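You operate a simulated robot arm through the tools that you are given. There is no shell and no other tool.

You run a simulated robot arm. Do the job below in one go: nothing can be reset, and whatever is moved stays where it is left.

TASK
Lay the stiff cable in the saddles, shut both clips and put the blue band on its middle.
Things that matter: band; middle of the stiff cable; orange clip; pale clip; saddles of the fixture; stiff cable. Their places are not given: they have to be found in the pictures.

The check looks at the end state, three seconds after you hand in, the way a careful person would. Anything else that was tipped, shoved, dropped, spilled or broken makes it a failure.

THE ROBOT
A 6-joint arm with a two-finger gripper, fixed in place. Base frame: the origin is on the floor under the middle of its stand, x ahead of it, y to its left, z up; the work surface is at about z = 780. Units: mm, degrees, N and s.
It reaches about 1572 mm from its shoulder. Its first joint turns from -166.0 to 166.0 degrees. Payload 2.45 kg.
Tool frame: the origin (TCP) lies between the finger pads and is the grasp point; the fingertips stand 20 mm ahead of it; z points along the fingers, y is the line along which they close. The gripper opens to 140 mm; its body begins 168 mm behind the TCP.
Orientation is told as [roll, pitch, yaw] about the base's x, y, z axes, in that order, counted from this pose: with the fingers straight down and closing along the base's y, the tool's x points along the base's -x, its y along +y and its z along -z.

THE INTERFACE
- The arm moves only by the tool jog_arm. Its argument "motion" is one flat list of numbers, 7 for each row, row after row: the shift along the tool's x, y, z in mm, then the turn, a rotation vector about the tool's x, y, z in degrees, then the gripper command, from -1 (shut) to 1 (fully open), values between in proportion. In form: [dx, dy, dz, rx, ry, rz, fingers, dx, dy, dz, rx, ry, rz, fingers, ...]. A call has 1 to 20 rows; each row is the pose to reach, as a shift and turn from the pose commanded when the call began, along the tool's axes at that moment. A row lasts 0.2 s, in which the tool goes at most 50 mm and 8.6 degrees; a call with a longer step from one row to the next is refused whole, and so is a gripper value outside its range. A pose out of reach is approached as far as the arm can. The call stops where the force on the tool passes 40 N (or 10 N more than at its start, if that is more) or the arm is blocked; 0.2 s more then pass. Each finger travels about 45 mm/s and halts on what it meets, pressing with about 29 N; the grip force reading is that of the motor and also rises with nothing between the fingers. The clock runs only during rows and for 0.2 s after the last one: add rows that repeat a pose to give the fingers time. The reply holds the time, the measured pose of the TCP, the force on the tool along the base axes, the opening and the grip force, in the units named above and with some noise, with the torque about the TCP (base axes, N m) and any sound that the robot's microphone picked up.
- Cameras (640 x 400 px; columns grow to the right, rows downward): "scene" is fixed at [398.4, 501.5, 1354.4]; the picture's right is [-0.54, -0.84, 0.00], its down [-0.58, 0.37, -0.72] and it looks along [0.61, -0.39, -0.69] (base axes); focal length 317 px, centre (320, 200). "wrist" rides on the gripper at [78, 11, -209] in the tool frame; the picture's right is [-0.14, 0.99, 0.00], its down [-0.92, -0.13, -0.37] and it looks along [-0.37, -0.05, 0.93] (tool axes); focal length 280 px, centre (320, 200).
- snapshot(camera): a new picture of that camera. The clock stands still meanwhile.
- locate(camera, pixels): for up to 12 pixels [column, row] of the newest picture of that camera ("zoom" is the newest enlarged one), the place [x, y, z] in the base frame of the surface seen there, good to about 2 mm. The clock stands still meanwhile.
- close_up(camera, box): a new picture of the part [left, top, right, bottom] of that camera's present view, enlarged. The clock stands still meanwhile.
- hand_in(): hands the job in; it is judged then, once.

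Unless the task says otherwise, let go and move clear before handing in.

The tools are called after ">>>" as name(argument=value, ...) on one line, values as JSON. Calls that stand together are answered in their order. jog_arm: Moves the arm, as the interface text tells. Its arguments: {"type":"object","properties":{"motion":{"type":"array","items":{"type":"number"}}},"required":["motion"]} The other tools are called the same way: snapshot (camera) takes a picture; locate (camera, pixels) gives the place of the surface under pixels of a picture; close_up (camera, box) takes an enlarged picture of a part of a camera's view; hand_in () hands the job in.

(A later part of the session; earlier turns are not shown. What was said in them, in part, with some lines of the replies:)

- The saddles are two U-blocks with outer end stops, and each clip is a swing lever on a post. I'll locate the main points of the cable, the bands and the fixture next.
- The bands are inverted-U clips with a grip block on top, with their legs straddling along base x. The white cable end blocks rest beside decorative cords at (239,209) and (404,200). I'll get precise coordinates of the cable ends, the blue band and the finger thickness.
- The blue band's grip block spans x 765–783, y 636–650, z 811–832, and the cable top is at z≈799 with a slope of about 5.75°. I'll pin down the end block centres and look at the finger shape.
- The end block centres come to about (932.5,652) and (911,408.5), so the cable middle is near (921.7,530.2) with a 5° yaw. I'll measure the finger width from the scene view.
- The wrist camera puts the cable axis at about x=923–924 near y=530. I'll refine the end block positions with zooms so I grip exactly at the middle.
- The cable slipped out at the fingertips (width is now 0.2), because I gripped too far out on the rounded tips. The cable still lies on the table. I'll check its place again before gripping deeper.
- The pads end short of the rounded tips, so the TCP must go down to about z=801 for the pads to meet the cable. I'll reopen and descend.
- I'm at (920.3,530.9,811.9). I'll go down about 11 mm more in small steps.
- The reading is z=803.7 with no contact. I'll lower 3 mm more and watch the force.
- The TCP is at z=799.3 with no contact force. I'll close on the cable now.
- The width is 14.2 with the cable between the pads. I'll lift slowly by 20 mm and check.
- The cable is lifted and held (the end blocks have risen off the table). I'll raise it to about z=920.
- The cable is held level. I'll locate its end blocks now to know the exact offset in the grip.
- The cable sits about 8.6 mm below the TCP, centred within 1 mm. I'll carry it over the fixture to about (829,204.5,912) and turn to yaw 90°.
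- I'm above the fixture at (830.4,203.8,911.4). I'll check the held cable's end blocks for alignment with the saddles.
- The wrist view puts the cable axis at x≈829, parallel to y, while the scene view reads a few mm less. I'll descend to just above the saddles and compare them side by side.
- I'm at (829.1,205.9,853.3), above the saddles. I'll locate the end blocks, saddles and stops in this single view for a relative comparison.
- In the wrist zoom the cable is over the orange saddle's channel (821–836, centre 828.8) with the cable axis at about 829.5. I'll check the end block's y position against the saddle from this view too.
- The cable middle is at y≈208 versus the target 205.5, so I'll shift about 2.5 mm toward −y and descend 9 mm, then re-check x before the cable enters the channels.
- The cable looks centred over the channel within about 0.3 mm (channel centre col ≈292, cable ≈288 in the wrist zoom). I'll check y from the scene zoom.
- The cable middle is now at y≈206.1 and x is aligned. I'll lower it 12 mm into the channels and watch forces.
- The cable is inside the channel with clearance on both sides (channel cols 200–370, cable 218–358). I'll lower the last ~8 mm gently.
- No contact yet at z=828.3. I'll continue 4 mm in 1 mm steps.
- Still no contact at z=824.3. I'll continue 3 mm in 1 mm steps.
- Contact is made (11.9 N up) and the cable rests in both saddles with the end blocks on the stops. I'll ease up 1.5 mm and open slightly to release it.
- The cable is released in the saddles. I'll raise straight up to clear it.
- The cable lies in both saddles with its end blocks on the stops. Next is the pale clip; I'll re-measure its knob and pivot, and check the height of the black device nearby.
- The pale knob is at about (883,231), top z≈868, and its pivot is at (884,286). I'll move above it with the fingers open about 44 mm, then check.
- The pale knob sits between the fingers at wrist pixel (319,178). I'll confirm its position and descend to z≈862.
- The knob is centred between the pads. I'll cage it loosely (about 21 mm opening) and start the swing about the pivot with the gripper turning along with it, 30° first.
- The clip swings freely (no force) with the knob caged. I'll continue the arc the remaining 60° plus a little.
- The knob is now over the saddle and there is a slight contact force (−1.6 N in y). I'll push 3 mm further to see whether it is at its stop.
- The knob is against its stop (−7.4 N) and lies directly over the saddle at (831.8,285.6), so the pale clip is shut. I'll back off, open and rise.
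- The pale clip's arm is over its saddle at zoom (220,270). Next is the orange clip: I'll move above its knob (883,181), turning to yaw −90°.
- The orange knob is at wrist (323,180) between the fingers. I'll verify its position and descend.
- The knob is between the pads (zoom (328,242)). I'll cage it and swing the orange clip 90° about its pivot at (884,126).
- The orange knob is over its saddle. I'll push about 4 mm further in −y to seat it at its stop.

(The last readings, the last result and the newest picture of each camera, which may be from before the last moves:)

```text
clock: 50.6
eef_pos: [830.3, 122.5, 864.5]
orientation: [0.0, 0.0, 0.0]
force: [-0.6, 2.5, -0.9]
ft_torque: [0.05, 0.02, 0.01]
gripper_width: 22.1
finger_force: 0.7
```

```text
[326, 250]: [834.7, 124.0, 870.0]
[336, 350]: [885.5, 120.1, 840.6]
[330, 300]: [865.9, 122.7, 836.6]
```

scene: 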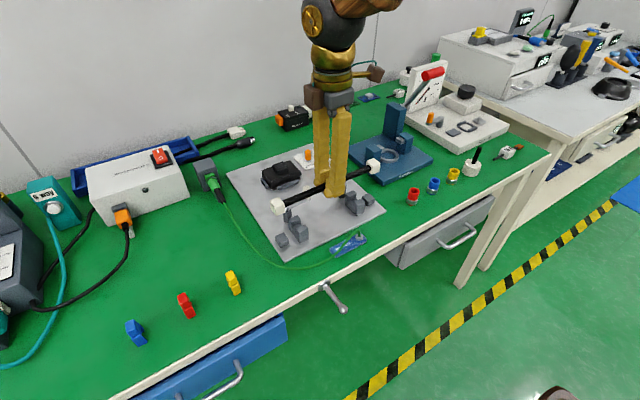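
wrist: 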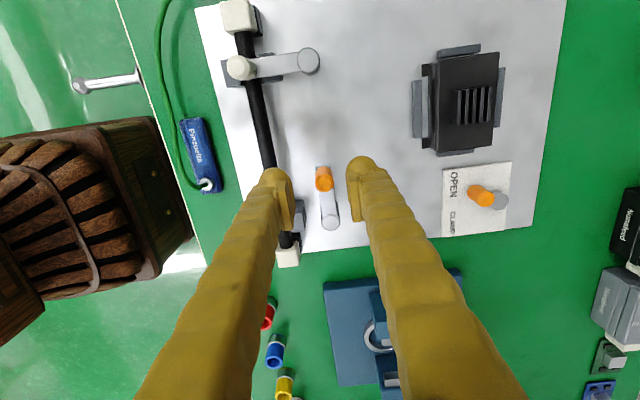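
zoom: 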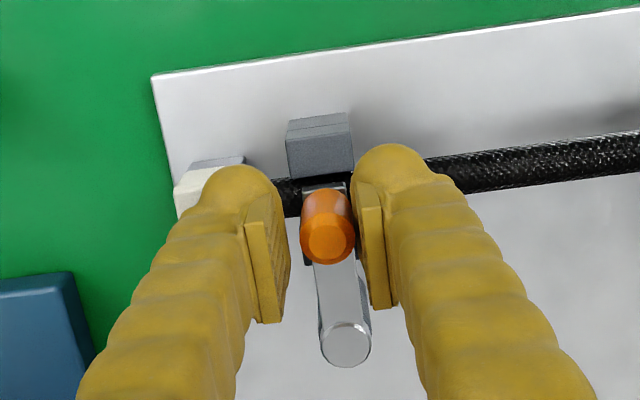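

Slight contact (2.5 N). I'll push 2 mm more to confirm it's the stop.

>>> jog_arm(motion=[0, -1, 0, 0, 0, 0, -0.7, 0, -2.5, 0, 0, 0, 0, -0.7, 0, -2.5, 0, 0, 0, 0, -0.7])

>>> close_up(camera="wrist", box=[230, 100, 410, 260])

>>> locate(camera="zoom", pixels=[[330, 250], [345, 345], [338, 300]])

```text
clock: 51.4
eef_pos: [829.5, 119.3, 864.9]
orientation: [0.0, 0.0, 0.0]
force: [2.8, 7.5, -1.7]
ft_torque: [0.07, -0.03, -0.05]
gripper_width: 26.4
finger_force: 4.6
```

```text
2.50 times, centred on (320, 180) of wrist
```

zoom: 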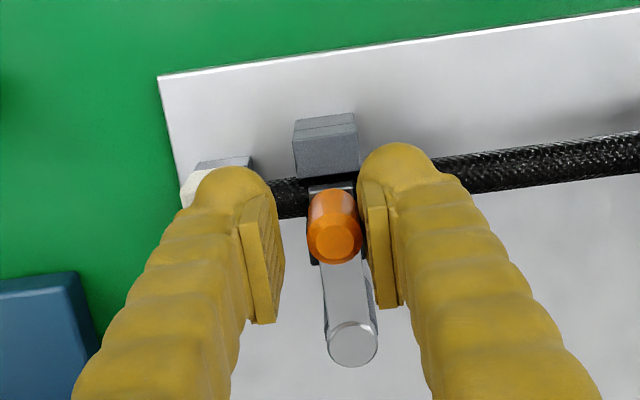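

```text
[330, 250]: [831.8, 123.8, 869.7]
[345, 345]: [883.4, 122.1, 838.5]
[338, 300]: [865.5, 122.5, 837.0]
```

The force rose to 7.5 N and the knob stays over the saddle at (832,124), so the orange clip is at its stop. I'll back off, open and rise.

>>> jog_arm(motion=[0, 5, 0, 0, 0, 0, -0.6, 0, 5, 0, 0, 0, 0, -0.4, 0, 5, 0, 0, 0, 0, -0.37, 0, 5, -15, 0, 0, 0, -0.37, 0, 5, -35, 0, 0, 0, -0.37, 0, 5, -60, 0, 0, 0, -0.37, 0, 5, -85, 0, 0, 0, -0.37, 0, 5, -85, 0, 0, 0, -0.37])

>>> close_up(camera="scene", box=[260, 150, 390, 250])

>>> snapshot(camera="wrist")

```text
clock: 53.2
eef_pos: [830.3, 124.7, 949.4]
orientation: [0.1, -0.1, 0.0]
force: [-0.4, -0.8, -0.6]
ft_torque: [-0.02, 0.01, 0.02]
gripper_width: 43.7
finger_force: 0.1
```

```text
4.00 times, centred on (325, 200) of scene
```

zoom: 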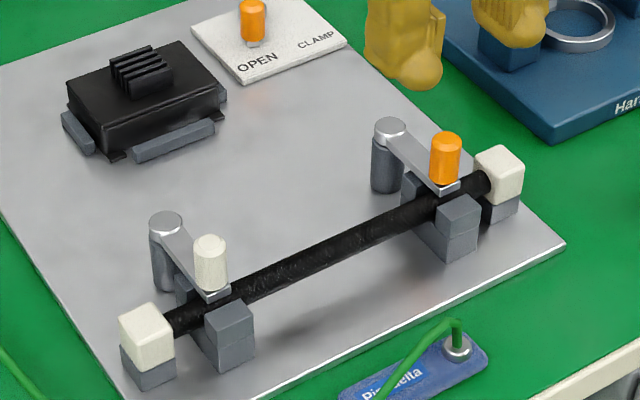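

```text
taken
```

wrist: 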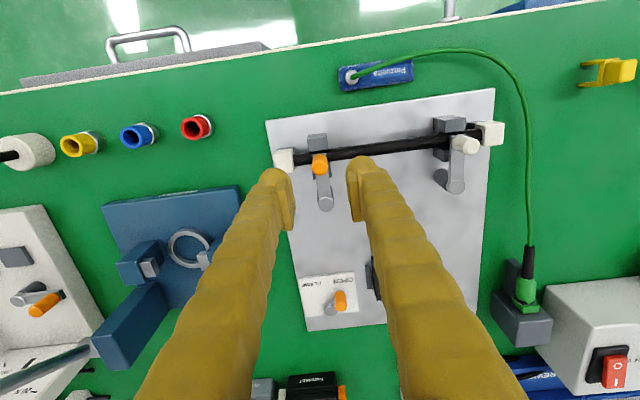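

Both clips are shut over the saddles. I'll measure the cable's present middle from its end blocks and the cable height between the saddles.

>>> locate(camera="zoom", pixels=[[126, 322], [152, 309], [166, 326], [140, 336], [481, 158], [505, 149], [516, 162], [494, 170], [310, 252], [325, 247], [340, 240], [280, 268]])

>>> locate(camera="wrist", pixels=[[278, 155], [292, 152], [294, 166], [279, 168], [483, 128], [500, 126], [501, 140], [486, 143], [330, 156], [350, 154], [390, 148], [420, 144]])

```text
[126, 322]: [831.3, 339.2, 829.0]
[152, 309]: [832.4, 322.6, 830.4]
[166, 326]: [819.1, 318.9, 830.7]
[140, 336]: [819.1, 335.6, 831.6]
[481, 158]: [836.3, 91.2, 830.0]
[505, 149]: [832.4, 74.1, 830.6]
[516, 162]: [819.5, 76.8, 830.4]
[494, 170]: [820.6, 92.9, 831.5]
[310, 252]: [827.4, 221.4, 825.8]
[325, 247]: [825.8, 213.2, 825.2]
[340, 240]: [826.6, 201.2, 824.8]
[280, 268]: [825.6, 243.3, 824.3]
```

```text
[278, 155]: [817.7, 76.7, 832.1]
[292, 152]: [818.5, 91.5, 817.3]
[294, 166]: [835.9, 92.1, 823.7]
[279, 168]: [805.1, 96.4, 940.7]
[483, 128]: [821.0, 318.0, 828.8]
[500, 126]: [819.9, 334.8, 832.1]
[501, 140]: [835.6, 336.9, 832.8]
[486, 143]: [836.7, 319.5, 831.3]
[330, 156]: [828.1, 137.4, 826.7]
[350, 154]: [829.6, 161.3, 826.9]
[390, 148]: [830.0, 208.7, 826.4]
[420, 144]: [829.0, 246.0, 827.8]
```

The cable middle is at y≈206 (x≈829, top z≈826). Now I'll fetch the blue band: moving above (774,643) with the fingers closing along y.

>>> jog_arm(motion=[5, 47, 0, 0, 0, 0, -0.2, 10, 94, 0, 0, 0, 0, -0.2, 15, 141, 0, 0, 0, 0, -0.2, 20, 188, 0, 0, 0, 0, -0.2, 25, 235, 0, 0, 0, 0, -0.2, 30, 282, 0, 0, 0, 0, -0.2, 35, 329, 0, 0, 0, 0, -0.2, 40, 376, 0, 0, 0, 0, -0.2, 45, 423, 0, 0, 0, 0, -0.2, 50, 470, 0, 0, 0, 0, -0.2, 56, 518, 5, 0, 0, 0, -0.2, 56, 518, 30, 0, 0, 0, -0.2, 56, 518, 30, 0, 0, 0, -0.2])

>>> snapshot(camera="wrist")

>>> close_up(camera="wrist", box=[250, 100, 390, 240])

```text
clock: 56.0
eef_pos: [770.2, 643.7, 920.1]
orientation: [0.0, 0.0, -0.1]
force: [0.0, 0.3, 0.3]
ft_torque: [-0.02, -0.03, 0.0]
gripper_width: 55.8
finger_force: 0.1
```

```text
taken
```

wrist: 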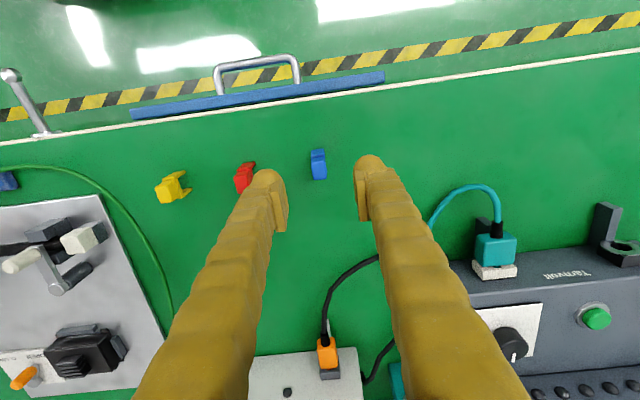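

```text
2.86 times, centred on (320, 170) of wrist
```

zoom: 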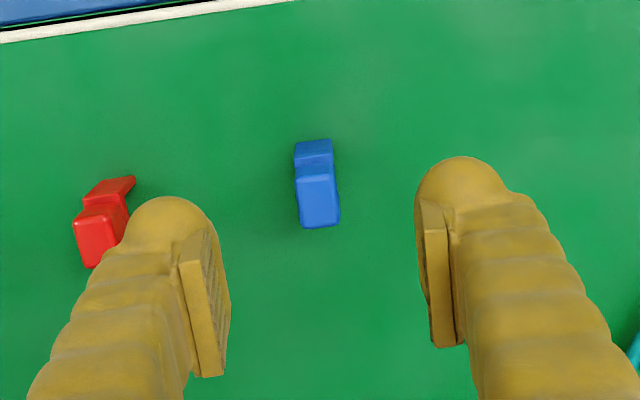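

The blue band is at zoom (318,200), between the open fingers. I'll locate its grip block's corners for position and yaw.

>>> close_up(camera="wrist", box=[295, 140, 345, 190])

>>> locate(camera="zoom", pixels=[[290, 180], [350, 175], [360, 290], [300, 300], [325, 240], [280, 110], [350, 100], [285, 140], [355, 135], [345, 310]])

```text
8.00 times, centred on (320, 165) of wrist
```

zoom: 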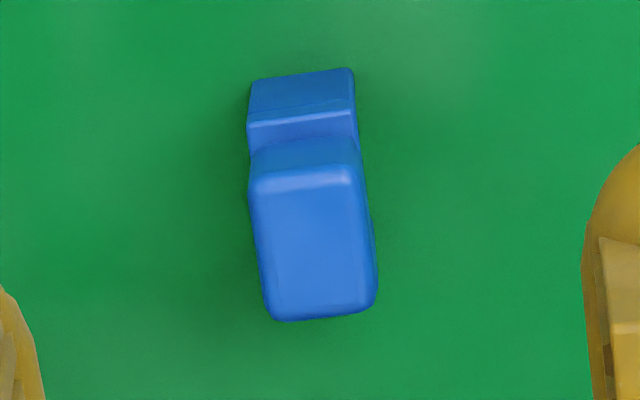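

```text
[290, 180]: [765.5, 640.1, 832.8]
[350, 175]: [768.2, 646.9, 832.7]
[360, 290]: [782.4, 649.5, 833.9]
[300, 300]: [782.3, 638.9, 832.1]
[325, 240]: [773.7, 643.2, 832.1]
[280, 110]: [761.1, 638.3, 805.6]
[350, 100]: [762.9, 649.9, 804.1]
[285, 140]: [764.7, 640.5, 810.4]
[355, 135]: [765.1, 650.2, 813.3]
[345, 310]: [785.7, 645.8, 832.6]
```

The grip block top is centred at about (775,643.8) with yaw near 0. I'll descend to about z=842 first.

>>> jog_arm(motion=[-4.8, 0, 10, 0, 0, 0, -0.2, -4.8, 0, 30, 0, 0, 0, -0.2, -4.8, 0, 55, 0, 0, 0, -0.2, -4.8, 0, 72, 0, 0, 0, -0.2, -4.8, 0, 78, 0, 0, 0, -0.2, -4.8, 0, 78, 0, 0, 0, -0.2])

>>> close_up(camera="wrist", box=[250, 100, 390, 240])

>>> close_up(camera="scene", box=[80, 270, 200, 360])

```text
clock: 57.4
eef_pos: [778.0, 645.2, 840.2]
orientation: [0.0, 0.0, 0.1]
force: [-0.1, 0.1, 0.2]
ft_torque: [0.03, 0.01, 0.01]
gripper_width: 56.0
finger_force: 0.2
```

```text
2.86 times, centred on (320, 170) of wrist
```

zoom: 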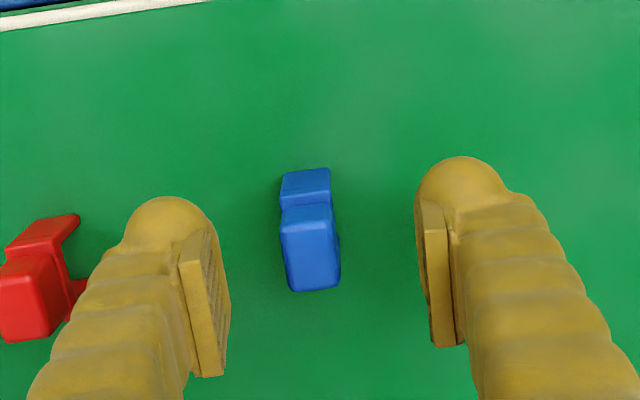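

```text
4.44 times, centred on (140, 315) of scene
```

zoom: 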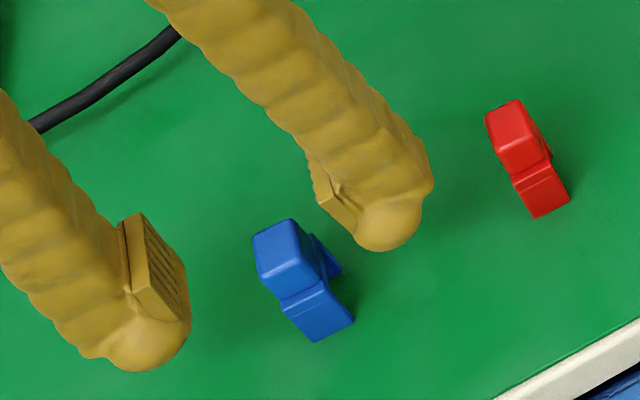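

The block is about 3 mm toward −x and 2 mm toward −y from the TCP. I'll correct that and go down 10 mm.

>>> jog_arm(motion=[2.8, -1.8, 0, 0, 0, 0, -0.2, 2.8, -1.8, 5, 0, 0, 0, -0.2, 2.8, -1.8, 10, 0, 0, 0, -0.2, 2.8, -1.8, 10, 0, 0, 0, -0.2])

>>> close_up(camera="wrist", box=[250, 100, 390, 240])

```text
clock: 58.4
eef_pos: [775.9, 643.3, 830.1]
orientation: [0.0, 0.0, 0.0]
force: [-0.7, 0.0, 0.6]
ft_torque: [0.01, 0.0, 0.0]
gripper_width: 56.0
finger_force: 0.1
```

```text
2.86 times, centred on (320, 170) of wrist
```

zoom: 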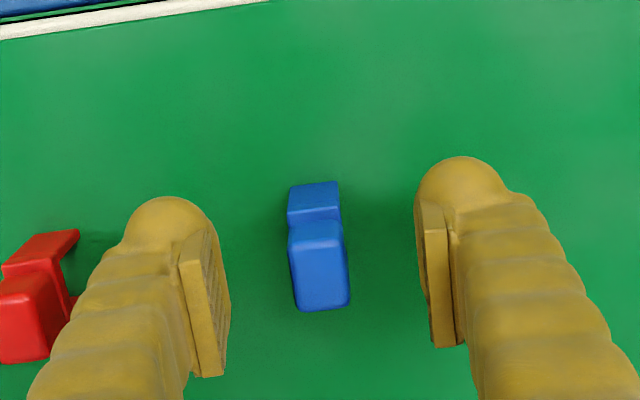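

The block is now centred under the TCP. I'll lower 1.5 mm and close on it.

>>> jog_arm(motion=[0, 0, 1.5, 0, 0, 0, -0.4, 0, 0, 1.5, 0, 0, 0, -0.6, 0, 0, 1.5, 0, 0, 0, -0.8, 0, 0, 1.5, 0, 0, 0, -1, 0, 0, 1.5, 0, 0, 0, -1, 0, 0, 1.5, 0, 0, 0, -1, 0, 0, 1.5, 0, 0, 0, -1])

>>> close_up(camera="wrist", box=[250, 100, 390, 240])

>>> close_up(camera="scene", box=[80, 270, 200, 360])

```text
clock: 60.0
eef_pos: [774.7, 641.6, 830.1]
orientation: [0.0, 0.1, 0.0]
force: [0.0, -0.4, -0.2]
ft_torque: [-0.01, 0.01, -0.03]
gripper_width: 14.3
finger_force: 28.8
```

```text
2.86 times, centred on (320, 170) of wrist
```

zoom: 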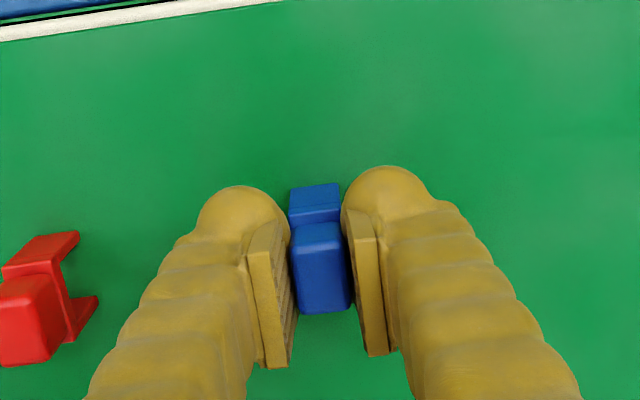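

```text
4.44 times, centred on (140, 315) of scene
```

zoom: 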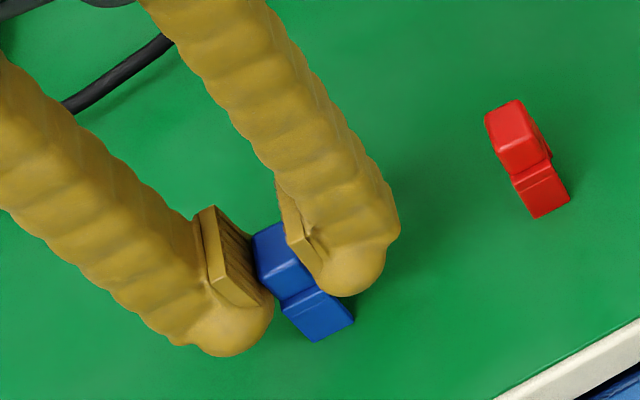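

The grip closed at 14.3 mm on the blue block. I'll lift gently.

>>> jog_arm(motion=[0, 0, -4, 0, 0, 0, -1, 0, 0, -10, 0, 0, 0, -1, 0, 0, -20, 0, 0, 0, -1, 0, 0, -40, 0, 0, 0, -1, 0, 0, -65, 0, 0, 0, -1, 0, 0, -90, 0, 0, 0, -1, 0, 0, -110, 0, 0, 0, -1, 0, 0, -110, 0, 0, 0, -1])

>>> close_up(camera="wrist", box=[250, 100, 390, 240])

>>> close_up(camera="scene", box=[60, 200, 180, 330])

```text
clock: 61.8
eef_pos: [774.9, 641.1, 941.0]
orientation: [0.0, 0.0, -0.1]
force: [-0.4, 0.4, -0.6]
ft_torque: [-0.03, 0.01, -0.02]
gripper_width: 14.5
finger_force: 29.1
```

```text
2.86 times, centred on (320, 170) of wrist
```

zoom: 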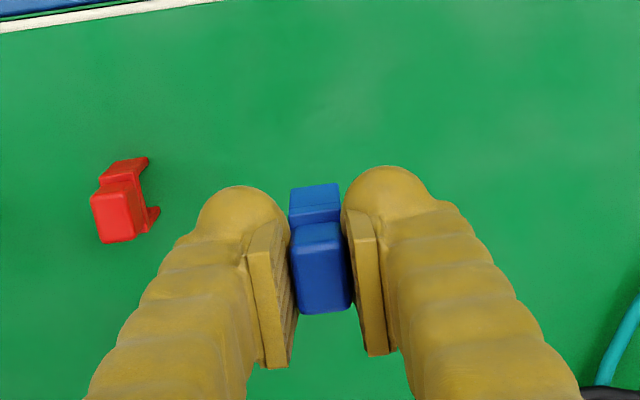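

```text
3.08 times, centred on (120, 265) of scene
```

zoom: 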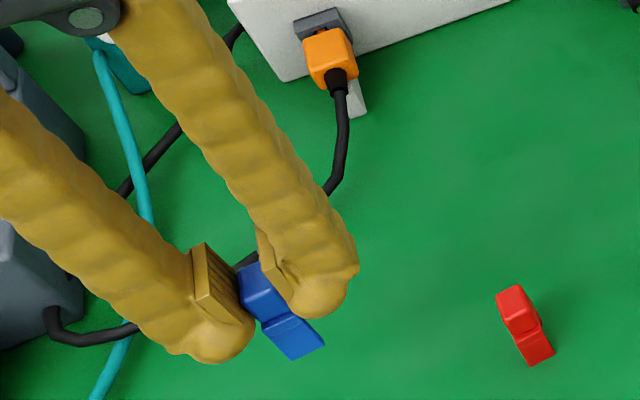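

The blue band is held upright (base about 50 mm below the TCP). I'll carry it over to the cable middle at about (829.5,206), staying high.

>>> jog_arm(motion=[-5.5, -43.5, 0, 0, 0, 0, -1, -11, -87, 0, 0, 0, 0, -1, -16.4, -130.5, 0, 0, 0, 0, -1, -21.8, -174, 0, 0, 0, 0, -1, -27.3, -217.5, 0, 0, 0, 0, -1, -32.8, -261, 0, 0, 0, 0, -1, -38.2, -304.6, 0, 0, 0, 0, -1, -43.7, -348, 0, 0, 0, 0, -1, -49.1, -391.6, 0, 0, 0, 0, -1, -54.6, -435.1, 0, 0, 0, 0, -1, -54.6, -435.1, 0, 0, 0, 0, -1])

>>> snapshot(camera="wrist")

>>> close_up(camera="scene", box=[250, 120, 400, 250])

```text
clock: 64.2
eef_pos: [828.5, 204.3, 938.6]
orientation: [-0.1, 0.1, 0.0]
force: [-0.3, 0.2, -0.5]
ft_torque: [0.02, -0.01, 0.02]
gripper_width: 14.6
finger_force: 29.1
```

```text
taken
```

wrist: 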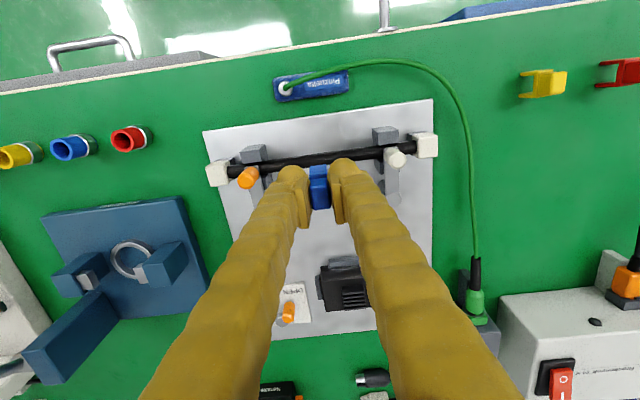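

```text
3.08 times, centred on (325, 185) of scene
```

zoom: 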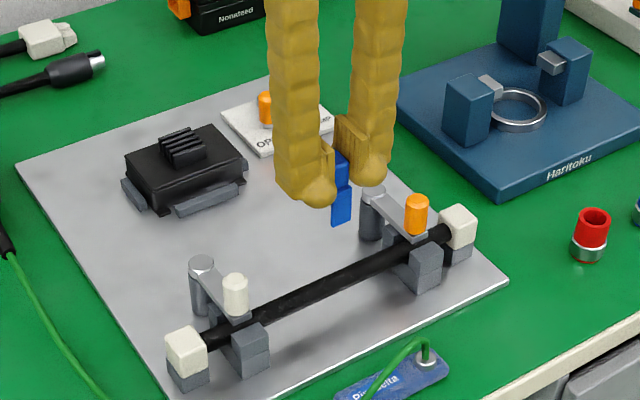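

I'm above the middle at (828.5,204.3,938.6). I'll correct by +1.5 mm in y and descend until the band's legs are just above the cable.

>>> jog_arm(motion=[-0.5, 1.7, 12, 0, 0, 0, -1, -0.5, 1.7, 24, 0, 0, 0, -1, -0.5, 1.7, 36, 0, 0, 0, -1, -0.5, 1.7, 46, 0, 0, 0, -1, -0.5, 1.7, 53, 0, 0, 0, -1, -0.5, 1.7, 53, 0, 0, 0, -1])

>>> close_up(camera="wrist", box=[220, 100, 420, 225])

>>> close_up(camera="scene", box=[290, 160, 370, 230])

>>> locate(camera="zoom", pixels=[[320, 250]])

```text
clock: 65.6
eef_pos: [830.2, 207.2, 886.3]
orientation: [0.1, 0.0, 0.0]
force: [0.3, 1.0, -0.3]
ft_torque: [-0.03, 0.04, 0.0]
gripper_width: 14.3
finger_force: 29.0
```

```text
3.20 times, centred on (320, 162) of wrist
```

zoom: 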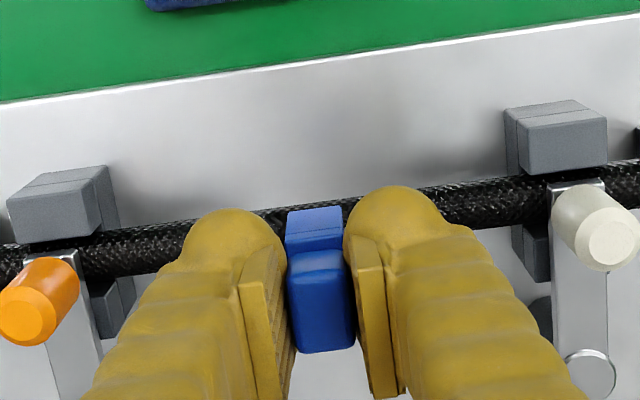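

```text
5.71 times, centred on (330, 195) of scene
```

zoom: 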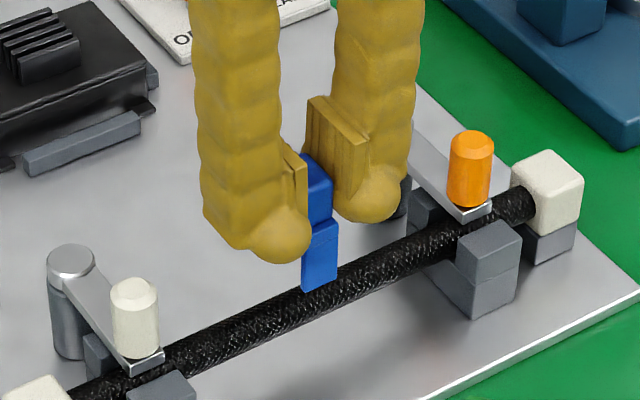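

```text
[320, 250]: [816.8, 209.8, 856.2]
```

The band's legs are just above the cable. I'll locate the band's front face edges and the cable beside it to trim x and y.

>>> locate(camera="zoom", pixels=[[306, 258], [334, 246], [308, 285], [333, 275], [320, 270], [280, 305], [260, 315], [360, 275], [380, 265], [320, 235], [284, 300], [355, 270]])

>>> close_up(camera="wrist", box=[220, 100, 420, 225])

>>> locate(camera="zoom", pixels=[[292, 235], [338, 228], [315, 215], [320, 300], [150, 240], [150, 225], [150, 258], [470, 205], [470, 190], [470, 222], [295, 260], [345, 255]])

```text
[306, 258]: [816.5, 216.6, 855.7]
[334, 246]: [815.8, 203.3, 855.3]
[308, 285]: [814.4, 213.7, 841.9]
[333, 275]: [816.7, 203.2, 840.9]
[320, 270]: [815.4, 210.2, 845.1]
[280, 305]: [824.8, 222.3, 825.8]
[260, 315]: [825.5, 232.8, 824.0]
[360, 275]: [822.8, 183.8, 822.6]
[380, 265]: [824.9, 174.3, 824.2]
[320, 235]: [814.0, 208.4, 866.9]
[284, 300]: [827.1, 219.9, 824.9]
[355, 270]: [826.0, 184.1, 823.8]
```

```text
3.20 times, centred on (320, 162) of wrist
```

zoom: 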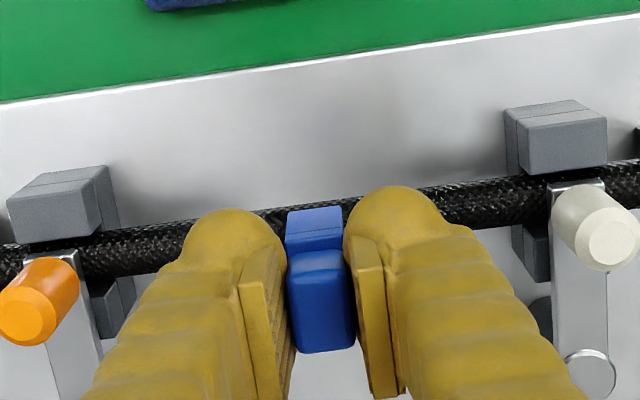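

```text
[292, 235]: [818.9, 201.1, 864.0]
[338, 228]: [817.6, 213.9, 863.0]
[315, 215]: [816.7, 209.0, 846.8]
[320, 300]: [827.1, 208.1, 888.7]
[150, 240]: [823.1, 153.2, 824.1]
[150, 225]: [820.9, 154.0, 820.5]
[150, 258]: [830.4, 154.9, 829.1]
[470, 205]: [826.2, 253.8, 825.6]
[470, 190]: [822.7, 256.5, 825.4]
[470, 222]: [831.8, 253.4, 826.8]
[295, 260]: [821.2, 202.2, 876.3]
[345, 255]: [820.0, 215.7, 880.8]
```

The band centre is about 2.3 mm too far in +y and about 1.7 mm in +x relative to the cable. I'll trim those at this height and re-check.

>>> jog_arm(motion=[1.7, -2.3, 0, 0, 0, 0, -1, 1.7, -2.3, 3, 0, 0, 0, -1, 1.7, -2.3, 3, 0, 0, 0, -1])

>>> close_up(camera="scene", box=[290, 160, 370, 230])

>>> locate(camera="zoom", pixels=[[306, 258], [334, 246], [310, 285], [333, 275], [320, 270], [285, 305], [260, 315], [360, 275], [380, 265], [320, 245]])

>>> close_up(camera="wrist", box=[280, 140, 360, 190])

```text
clock: 66.4
eef_pos: [828.3, 205.4, 884.8]
orientation: [-0.1, 0.0, -0.1]
force: [0.6, 0.4, -0.8]
ft_torque: [0.0, 0.0, 0.03]
gripper_width: 14.7
finger_force: 28.7
```

```text
5.71 times, centred on (330, 195) of scene
```

zoom: 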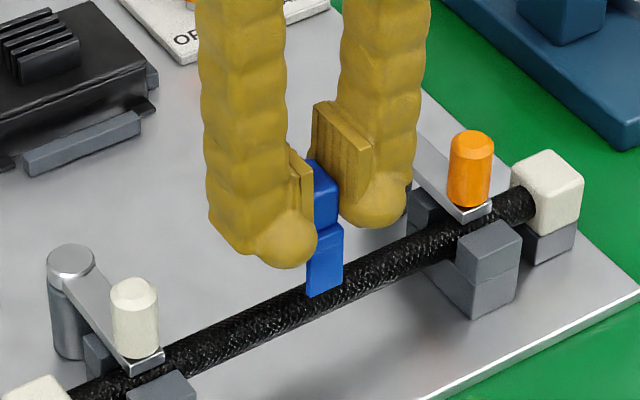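

```text
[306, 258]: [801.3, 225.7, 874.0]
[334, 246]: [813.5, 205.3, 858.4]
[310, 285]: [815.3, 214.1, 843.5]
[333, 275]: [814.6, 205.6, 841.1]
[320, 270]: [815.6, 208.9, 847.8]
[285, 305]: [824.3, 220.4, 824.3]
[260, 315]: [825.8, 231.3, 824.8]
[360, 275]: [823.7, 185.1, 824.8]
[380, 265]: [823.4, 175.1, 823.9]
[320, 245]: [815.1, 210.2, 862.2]
```

```text
8.00 times, centred on (320, 165) of wrist
```

zoom: 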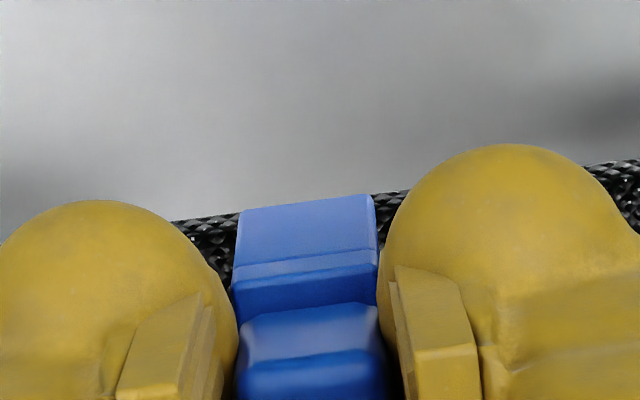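

>>> locate(camera="zoom", pixels=[[245, 240], [370, 230], [310, 230], [242, 275], [372, 262], [200, 230], [400, 195], [250, 330], [375, 320], [600, 165], [220, 245], [310, 205]])

>>> snapshot(camera="wrist")

>>> locate(camera="wrist", pixels=[[220, 177], [235, 175], [245, 175], [375, 157], [385, 155], [400, 154], [370, 160], [240, 180], [380, 160]])

```text
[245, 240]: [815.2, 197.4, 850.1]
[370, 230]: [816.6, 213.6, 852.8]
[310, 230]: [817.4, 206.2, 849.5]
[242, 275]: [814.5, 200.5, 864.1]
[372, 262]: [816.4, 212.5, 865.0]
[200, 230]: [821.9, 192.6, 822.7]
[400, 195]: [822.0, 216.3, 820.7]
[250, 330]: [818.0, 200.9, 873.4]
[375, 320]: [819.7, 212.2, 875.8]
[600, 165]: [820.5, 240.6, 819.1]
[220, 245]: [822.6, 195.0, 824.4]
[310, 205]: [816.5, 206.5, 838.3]
```

```text
taken
```

wrist: 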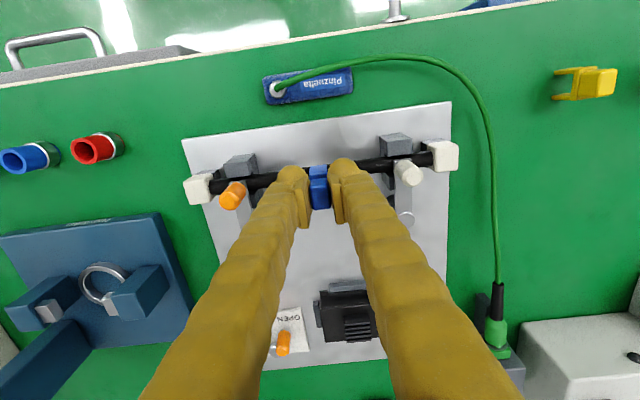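

```text
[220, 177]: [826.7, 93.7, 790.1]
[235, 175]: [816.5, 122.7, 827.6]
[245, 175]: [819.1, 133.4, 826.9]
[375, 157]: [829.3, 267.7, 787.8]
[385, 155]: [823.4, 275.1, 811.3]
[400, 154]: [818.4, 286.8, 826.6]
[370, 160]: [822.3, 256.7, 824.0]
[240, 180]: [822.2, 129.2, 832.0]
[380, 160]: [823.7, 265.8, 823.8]
```

Wrist and scene agree within about 1 mm that the band is aligned over the cable middle. I'll descend 14 mm so the legs begin to straddle the cable.

>>> jog_arm(motion=[0, -1, 3, 0, 0, 0, -1, 0, -1, 6, 0, 0, 0, -1, 0, -1, 9, 0, 0, 0, -1, 0, -1, 12, 0, 0, 0, -1, 0, -1, 14, 0, 0, 0, -1, 0, -1, 14, 0, 0, 0, -1])

>>> close_up(camera="scene", box=[290, 160, 370, 230])

>>> close_up(camera="wrist", box=[260, 120, 380, 195])

```text
clock: 67.8
eef_pos: [828.8, 204.7, 870.1]
orientation: [-0.1, 0.0, 0.0]
force: [0.2, -0.5, 0.7]
ft_torque: [-0.01, 0.02, -0.02]
gripper_width: 14.0
finger_force: 29.0
```

```text
5.71 times, centred on (330, 195) of scene
```

zoom: 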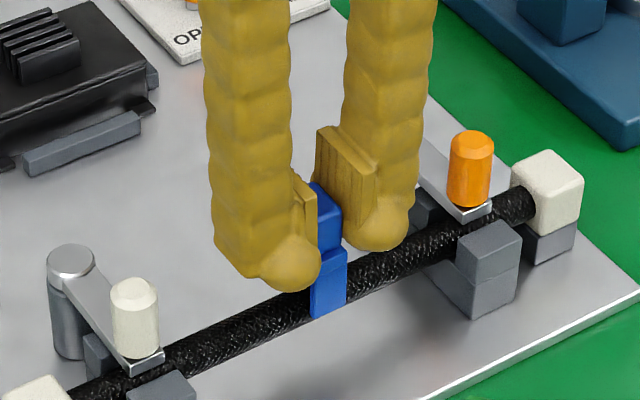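

```text
5.33 times, centred on (320, 158) of wrist
```

zoom: 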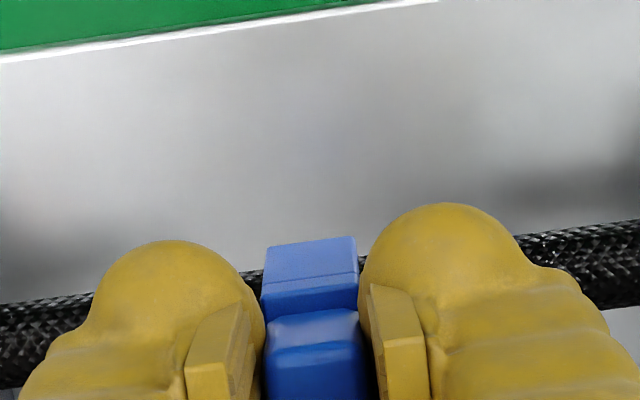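

The legs are entering either side of the cable with no contact force. I'll continue down in 2 mm steps.

>>> jog_arm(motion=[0, 0, 2, 0, 0, 0, -1, 0, 0, 4, 0, 0, 0, -1, 0, 0, 6, 0, 0, 0, -1, 0, 0, 8, 0, 0, 0, -1, 0, 0, 8, 0, 0, 0, -1])

>>> close_up(camera="scene", box=[290, 160, 370, 230])

```text
clock: 69.0
eef_pos: [827.8, 203.3, 860.8]
orientation: [0.1, -0.1, 0.1]
force: [0.7, 0.0, 0.5]
ft_torque: [-0.01, -0.02, -0.02]
gripper_width: 14.0
finger_force: 29.2
```

```text
5.71 times, centred on (330, 195) of scene
```

zoom: 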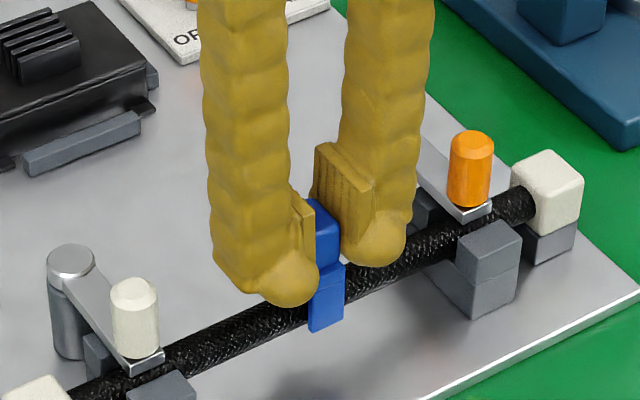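

Still free at z=860.8. I'll continue down until the band seats on the cable.

>>> jog_arm(motion=[0, 0.5, 2, 0, 0, 0, -1, 0, 0.5, 4, 0, 0, 0, -1, 0, 0.5, 6, 0, 0, 0, -1, 0, 0.5, 6, 0, 0, 0, -1])

>>> close_up(camera="scene", box=[290, 160, 370, 230])

```text
clock: 70.0
eef_pos: [828.5, 203.9, 855.2]
orientation: [0.0, 0.0, -0.1]
force: [-0.3, 0.2, 4.3]
ft_torque: [0.0, -0.03, -0.03]
gripper_width: 14.1
finger_force: 29.1
```

```text
5.71 times, centred on (330, 195) of scene
```

zoom: 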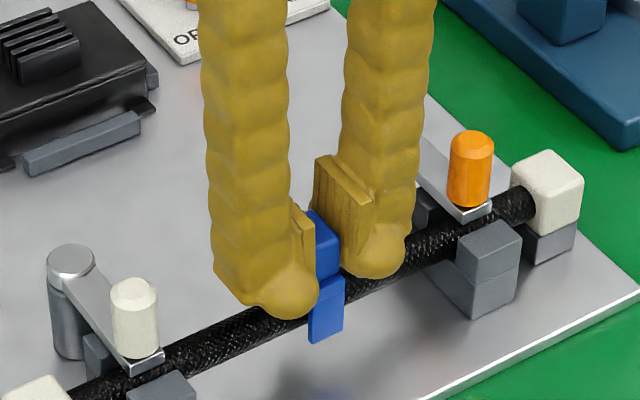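

First contact (4.3 N) at z=855.2. I'll press another 3 mm and watch for a snap.

>>> jog_arm(motion=[0, 0, 1, 0, 0, 0, -1, 0, 0, 2, 0, 0, 0, -1, 0, 0, 3, 0, 0, 0, -1, 0, 0, 3, 0, 0, 0, -1])

>>> close_up(camera="scene", box=[290, 160, 370, 230])

>>> close_up(camera="wrist", box=[260, 120, 380, 195])

```text
clock: 71.0
eef_pos: [827.6, 204.4, 852.2]
orientation: [0.0, 0.0, 0.0]
force: [0.2, -0.2, -0.2]
ft_torque: [-0.02, 0.02, 0.01]
gripper_width: 14.2
finger_force: 28.7
```

```text
5.71 times, centred on (330, 195) of scene
```

zoom: 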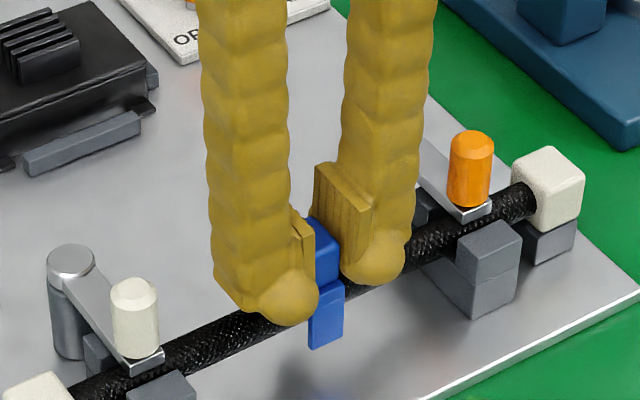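

```text
5.33 times, centred on (320, 158) of wrist
```

zoom: 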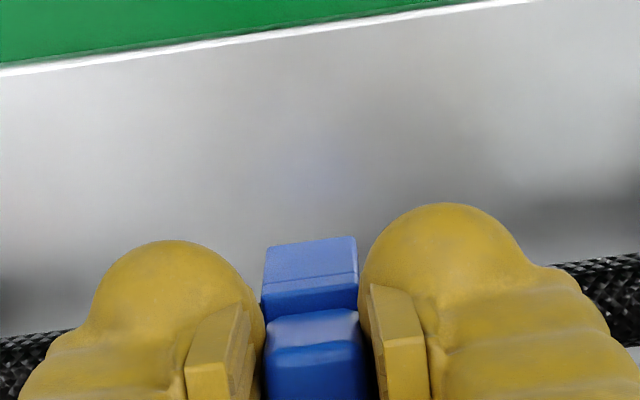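

The force dropped back to zero at z=852.2, as if it passed a lip. I'll press 3 mm more to find the seat.

>>> jog_arm(motion=[0, 0, 1, 0, 0, 0, -1, 0, 0, 2, 0, 0, 0, -1, 0, 0, 3, 0, 0, 0, -1, 0, 0, 3, 0, 0, 0, -1])

>>> close_up(camera="scene", box=[290, 160, 370, 230])

>>> locate(camera="zoom", pixels=[[312, 310], [340, 300], [325, 300], [325, 335], [315, 340], [338, 330], [326, 270], [280, 325], [370, 295], [325, 290]])

```text
clock: 72.0
eef_pos: [827.9, 204.3, 850.3]
orientation: [0.0, 0.0, -0.1]
force: [-3.1, 1.7, 7.7]
ft_torque: [0.01, 0.09, -0.01]
gripper_width: 14.2
finger_force: 29.0
```

```text
5.71 times, centred on (330, 195) of scene
```

zoom: 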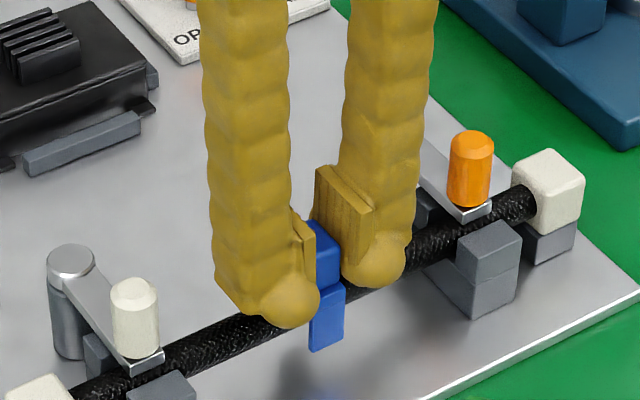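

```text
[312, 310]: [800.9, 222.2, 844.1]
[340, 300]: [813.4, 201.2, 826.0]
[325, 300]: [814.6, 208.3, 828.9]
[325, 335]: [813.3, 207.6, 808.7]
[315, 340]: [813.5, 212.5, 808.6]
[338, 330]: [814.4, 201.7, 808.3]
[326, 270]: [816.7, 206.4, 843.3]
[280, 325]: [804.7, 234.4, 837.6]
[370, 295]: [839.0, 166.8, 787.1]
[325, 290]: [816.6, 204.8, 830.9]
```

It's now against a firm seat (7.7 N), and the band spans y≈199–215, centred on about 207. I'll press 1.5 mm more to make sure it's fully home.

>>> jog_arm(motion=[0, 0, 0.8, 0, 0, 0, -1, 0, 0, 1.6, 0, 0, 0, -1, 0, 0, 1.6, 0, 0, 0, -1])

```text
clock: 72.8
eef_pos: [827.6, 205.0, 849.4]
orientation: [0.0, -0.2, 0.0]
force: [-0.6, -4.0, 21.9]
ft_torque: [-0.03, 0.02, -0.01]
gripper_width: 14.5
finger_force: 28.9
```

At 21.9 N it moved under 1 mm, so the band is fully seated. I'll unload, open the fingers and rise.

>>> jog_arm(motion=[0, 0, -1, 0, 0, 0, -0.9, 0, 0, -1, 0, 0, 0, -0.7, 0, 0, -1, 0, 0, 0, -0.5, 0, 0, -1, 0, 0, 0, -0.5, 0, 0, -10, 0, 0, 0, -0.5, 0, 0, -30, 0, 0, 0, -0.5, 0, 0, -60, 0, 0, 0, -0.5, 0, 0, -90, 0, 0, 0, -0.5, 0, 0, -90, 0, 0, 0, -0.5])

>>> close_up(camera="scene", box=[260, 150, 390, 250])

>>> snapshot(camera="wrist")

>>> close_up(camera="wrist", box=[230, 110, 410, 220])

```text
clock: 74.8
eef_pos: [831.0, 207.0, 940.9]
orientation: [0.0, 0.0, 0.0]
force: [-0.8, 0.0, 0.4]
ft_torque: [0.0, 0.0, 0.0]
gripper_width: 35.0
finger_force: 0.0
```

```text
4.00 times, centred on (325, 200) of scene
```

zoom: 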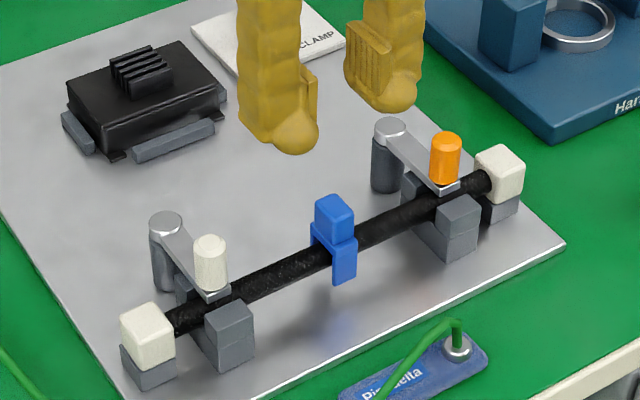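

```text
taken
```

wrist: 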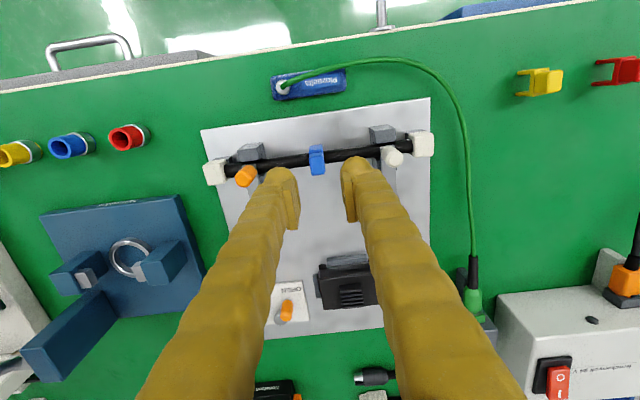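

```text
3.56 times, centred on (320, 165) of wrist
```

zoom: 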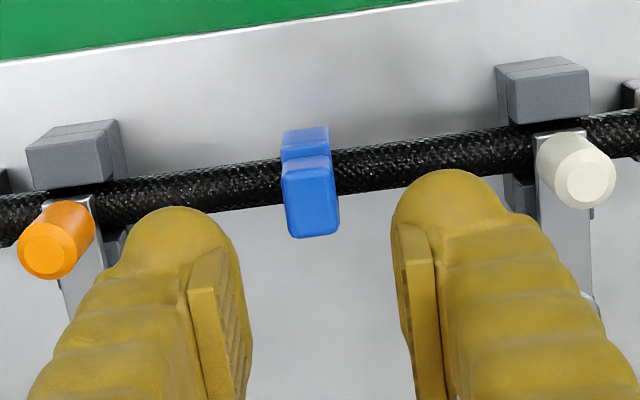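

The blue band sits upright on the cable between the shut clips. I'll measure its position against the end blocks to verify it is at the middle.

>>> locate(camera="zoom", pixels=[[286, 152], [326, 146], [295, 195], [328, 190], [300, 225], [333, 220], [312, 205], [60, 240], [575, 185], [80, 290], [570, 250], [250, 185]])

>>> locate(camera="wrist", pixels=[[208, 166], [224, 165], [226, 180], [210, 182], [414, 136], [430, 134], [431, 150], [417, 152]])

>>> close_up(camera="scene", box=[260, 150, 390, 250])

>>> locate(camera="zoom", pixels=[[320, 205], [344, 197], [352, 210], [326, 215], [335, 255], [354, 245], [335, 275], [126, 322], [166, 326], [481, 158], [516, 162], [345, 275]])

```text
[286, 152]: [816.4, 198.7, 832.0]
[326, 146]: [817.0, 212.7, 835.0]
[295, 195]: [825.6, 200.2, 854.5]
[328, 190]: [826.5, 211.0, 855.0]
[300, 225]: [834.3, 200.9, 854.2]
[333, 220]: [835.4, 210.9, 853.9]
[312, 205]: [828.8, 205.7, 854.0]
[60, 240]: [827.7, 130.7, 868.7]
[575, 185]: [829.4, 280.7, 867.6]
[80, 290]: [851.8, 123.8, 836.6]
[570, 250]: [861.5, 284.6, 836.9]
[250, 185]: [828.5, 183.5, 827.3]
```

```text
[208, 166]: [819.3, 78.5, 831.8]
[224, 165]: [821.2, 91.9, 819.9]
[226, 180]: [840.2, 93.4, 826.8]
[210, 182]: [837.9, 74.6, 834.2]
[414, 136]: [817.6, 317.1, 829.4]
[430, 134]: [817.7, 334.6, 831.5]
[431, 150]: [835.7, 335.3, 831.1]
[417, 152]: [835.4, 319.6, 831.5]
```

```text
4.00 times, centred on (325, 200) of scene
```

zoom: 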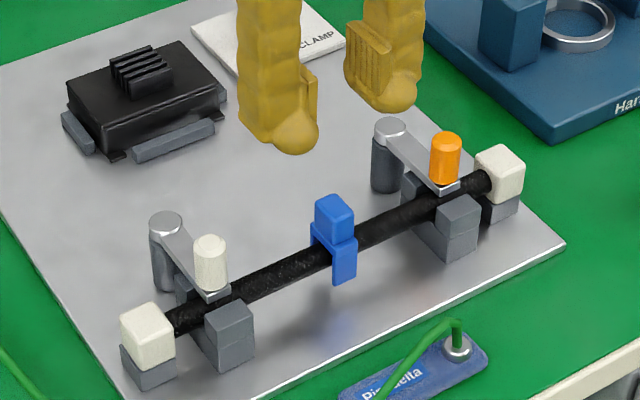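

```text
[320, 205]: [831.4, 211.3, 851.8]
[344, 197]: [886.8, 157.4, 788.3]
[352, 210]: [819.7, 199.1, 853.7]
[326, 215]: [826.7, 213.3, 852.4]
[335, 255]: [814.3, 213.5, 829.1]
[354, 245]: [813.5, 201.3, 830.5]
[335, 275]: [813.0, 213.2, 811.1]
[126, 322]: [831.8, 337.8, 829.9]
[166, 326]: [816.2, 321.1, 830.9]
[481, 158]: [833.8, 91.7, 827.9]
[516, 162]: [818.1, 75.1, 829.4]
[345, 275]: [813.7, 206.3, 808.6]
```

The band centre (y≈205.7–206.5) matches the cable middle (y≈205.6–206.4). I'll take a careful look at both clip angles and the rest of the bench.

>>> close_up(camera="scene", box=[295, 195, 335, 235])

>>> locate(camera="zoom", pixels=[[320, 200]])

>>> close_up(camera="wrist", box=[370, 120, 430, 220])

>>> close_up(camera="wrist", box=[210, 130, 290, 220])

>>> snapshot(camera="scene")

```text
10.00 times, centred on (315, 215) of scene
```

zoom: 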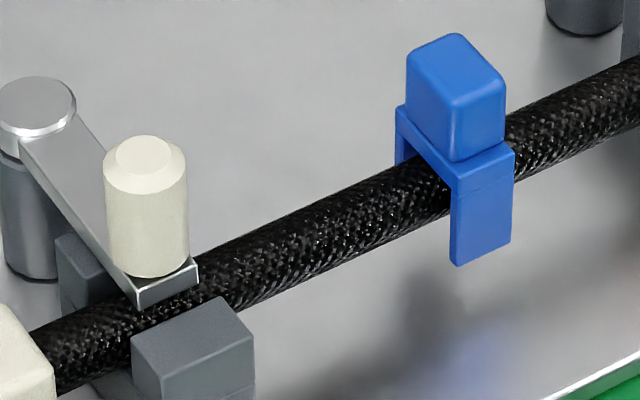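

```text
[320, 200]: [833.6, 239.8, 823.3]
```

```text
4.00 times, centred on (400, 170) of wrist
```

zoom: 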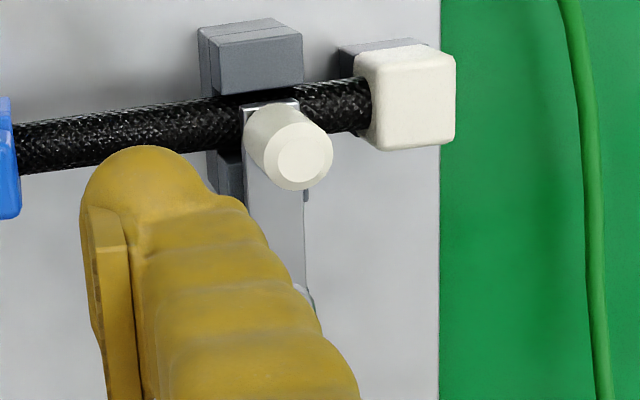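

```text
4.44 times, centred on (250, 175) of wrist
```

zoom: 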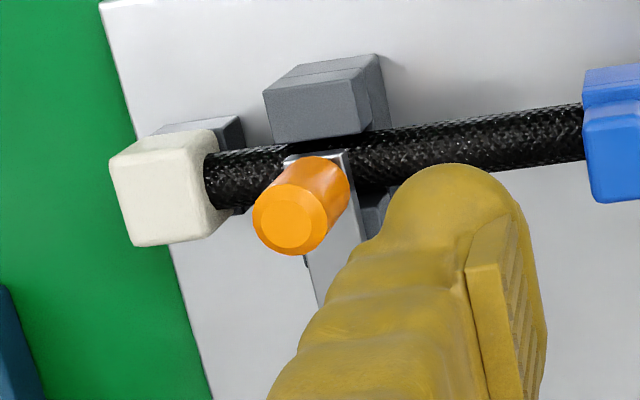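

```text
taken
```

scene: 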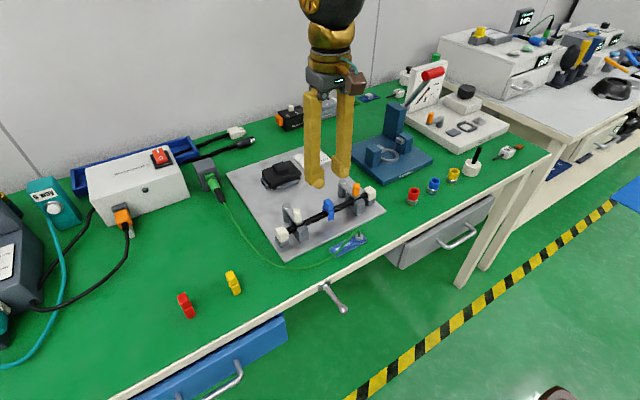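

The pale clip's arm lies across the cable parallel to the saddle edges, and the band straddles the cable upright. I'll verify both arm directions numerically.

>>> close_up(camera="scene", box=[275, 190, 325, 240])

>>> locate(camera="zoom", pixels=[[135, 140], [175, 190], [215, 240], [155, 130], [230, 230], [240, 268], [288, 255], [262, 185], [262, 172], [130, 125]])

>>> close_up(camera="scene", box=[330, 165, 380, 215])

>>> locate(camera="zoom", pixels=[[230, 180], [280, 230], [262, 195], [320, 250], [332, 140], [332, 160], [195, 140], [310, 265], [350, 262], [260, 210]])

```text
8.00 times, centred on (300, 215) of scene
```

zoom: 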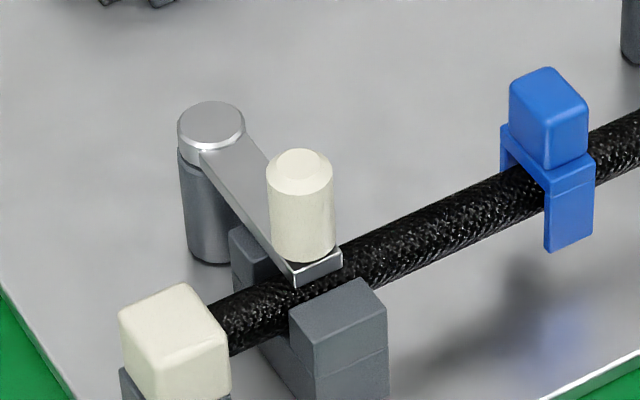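

```text
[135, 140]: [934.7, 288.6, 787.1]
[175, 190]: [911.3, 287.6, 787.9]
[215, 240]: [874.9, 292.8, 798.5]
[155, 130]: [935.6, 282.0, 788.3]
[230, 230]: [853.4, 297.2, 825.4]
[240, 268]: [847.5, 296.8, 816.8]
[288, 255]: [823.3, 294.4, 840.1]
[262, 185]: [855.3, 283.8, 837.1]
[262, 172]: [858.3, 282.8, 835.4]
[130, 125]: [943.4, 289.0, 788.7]
```

```text
8.00 times, centred on (355, 190) of scene
```

zoom: 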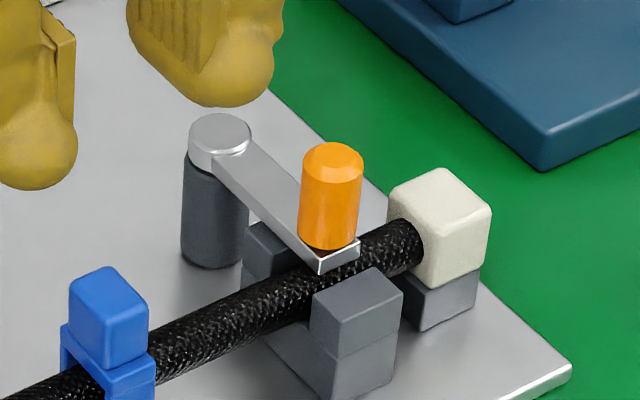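

```text
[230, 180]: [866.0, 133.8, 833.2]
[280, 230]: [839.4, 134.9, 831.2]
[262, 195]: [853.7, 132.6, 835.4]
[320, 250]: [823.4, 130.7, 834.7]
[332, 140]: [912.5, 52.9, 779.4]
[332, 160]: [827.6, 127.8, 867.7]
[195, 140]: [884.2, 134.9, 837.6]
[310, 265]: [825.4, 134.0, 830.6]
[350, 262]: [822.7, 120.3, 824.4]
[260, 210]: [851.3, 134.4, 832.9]
```

Both arms lie square over their saddles (orange edge at y≈134 from x=866 to 823; pale likewise), and the other items are undisturbed. I'll move the arm up and clear before handing in.

>>> jog_arm(motion=[0, 0, -30, 0, 0, 0, -0.5, 10, 0, -65, 0, 0, 0, -0.5, 30, 0, -100, 0, 0, 0, -0.5, 60, -10, -125, 0, 0, 0, -0.5, 90, -30, -130, 0, 0, 0, -0.5, 110, -60, -130, 0, 0, 0, -0.5, 110, -60, -130, 0, 0, 0, -0.5])

>>> snapshot(camera="scene")

>>> close_up(camera="scene", box=[260, 150, 390, 250])

```text
clock: 76.4
eef_pos: [716.4, 147.4, 1067.2]
orientation: [0.0, 0.0, -0.1]
force: [0.1, -0.1, 0.0]
ft_torque: [-0.01, 0.02, 0.01]
gripper_width: 34.8
finger_force: 0.1
```

```text
taken
```

scene: 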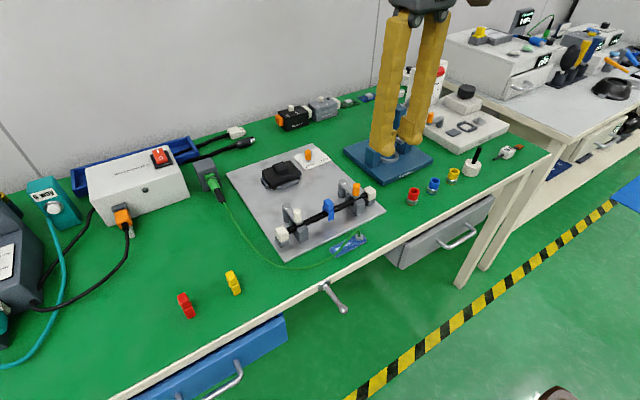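

```text
4.00 times, centred on (325, 200) of scene
```

zoom: 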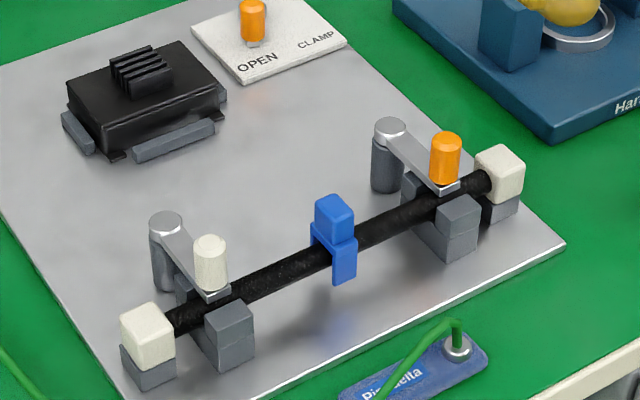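

The latest picture shows the cable in both saddles, the pale (210,265) and orange (445,160) clips shut over it, the blue band at the middle (335,240), and the arm clear at z≈1067. Nothing else has moved, so I'm handing in.

>>> hand_in()

```text
The job is handed in.
```

The job is handed in; I don't have the check's result. These are the last readings and pictures before handing in:

- **Cable:** it lies in both saddles, with its white end blocks resting on the two end stops.
- **Clips:** I swung both clips against their stops, and their arms lie across the cable, square to the saddles.
- **Blue band:** it sits upright on the cable and held firm when pressed to about 22 N. It is within about 1 mm of the cable's middle.
- **Everything else:** the red and yellow bands and the other bench items look where they were. The arm was let go and moved clear, at about z = 1067.

The first attempt to lift the cable slipped out of the fingertips. It stayed flat on the table, shifting only a millimetre or two, and the second grip held.
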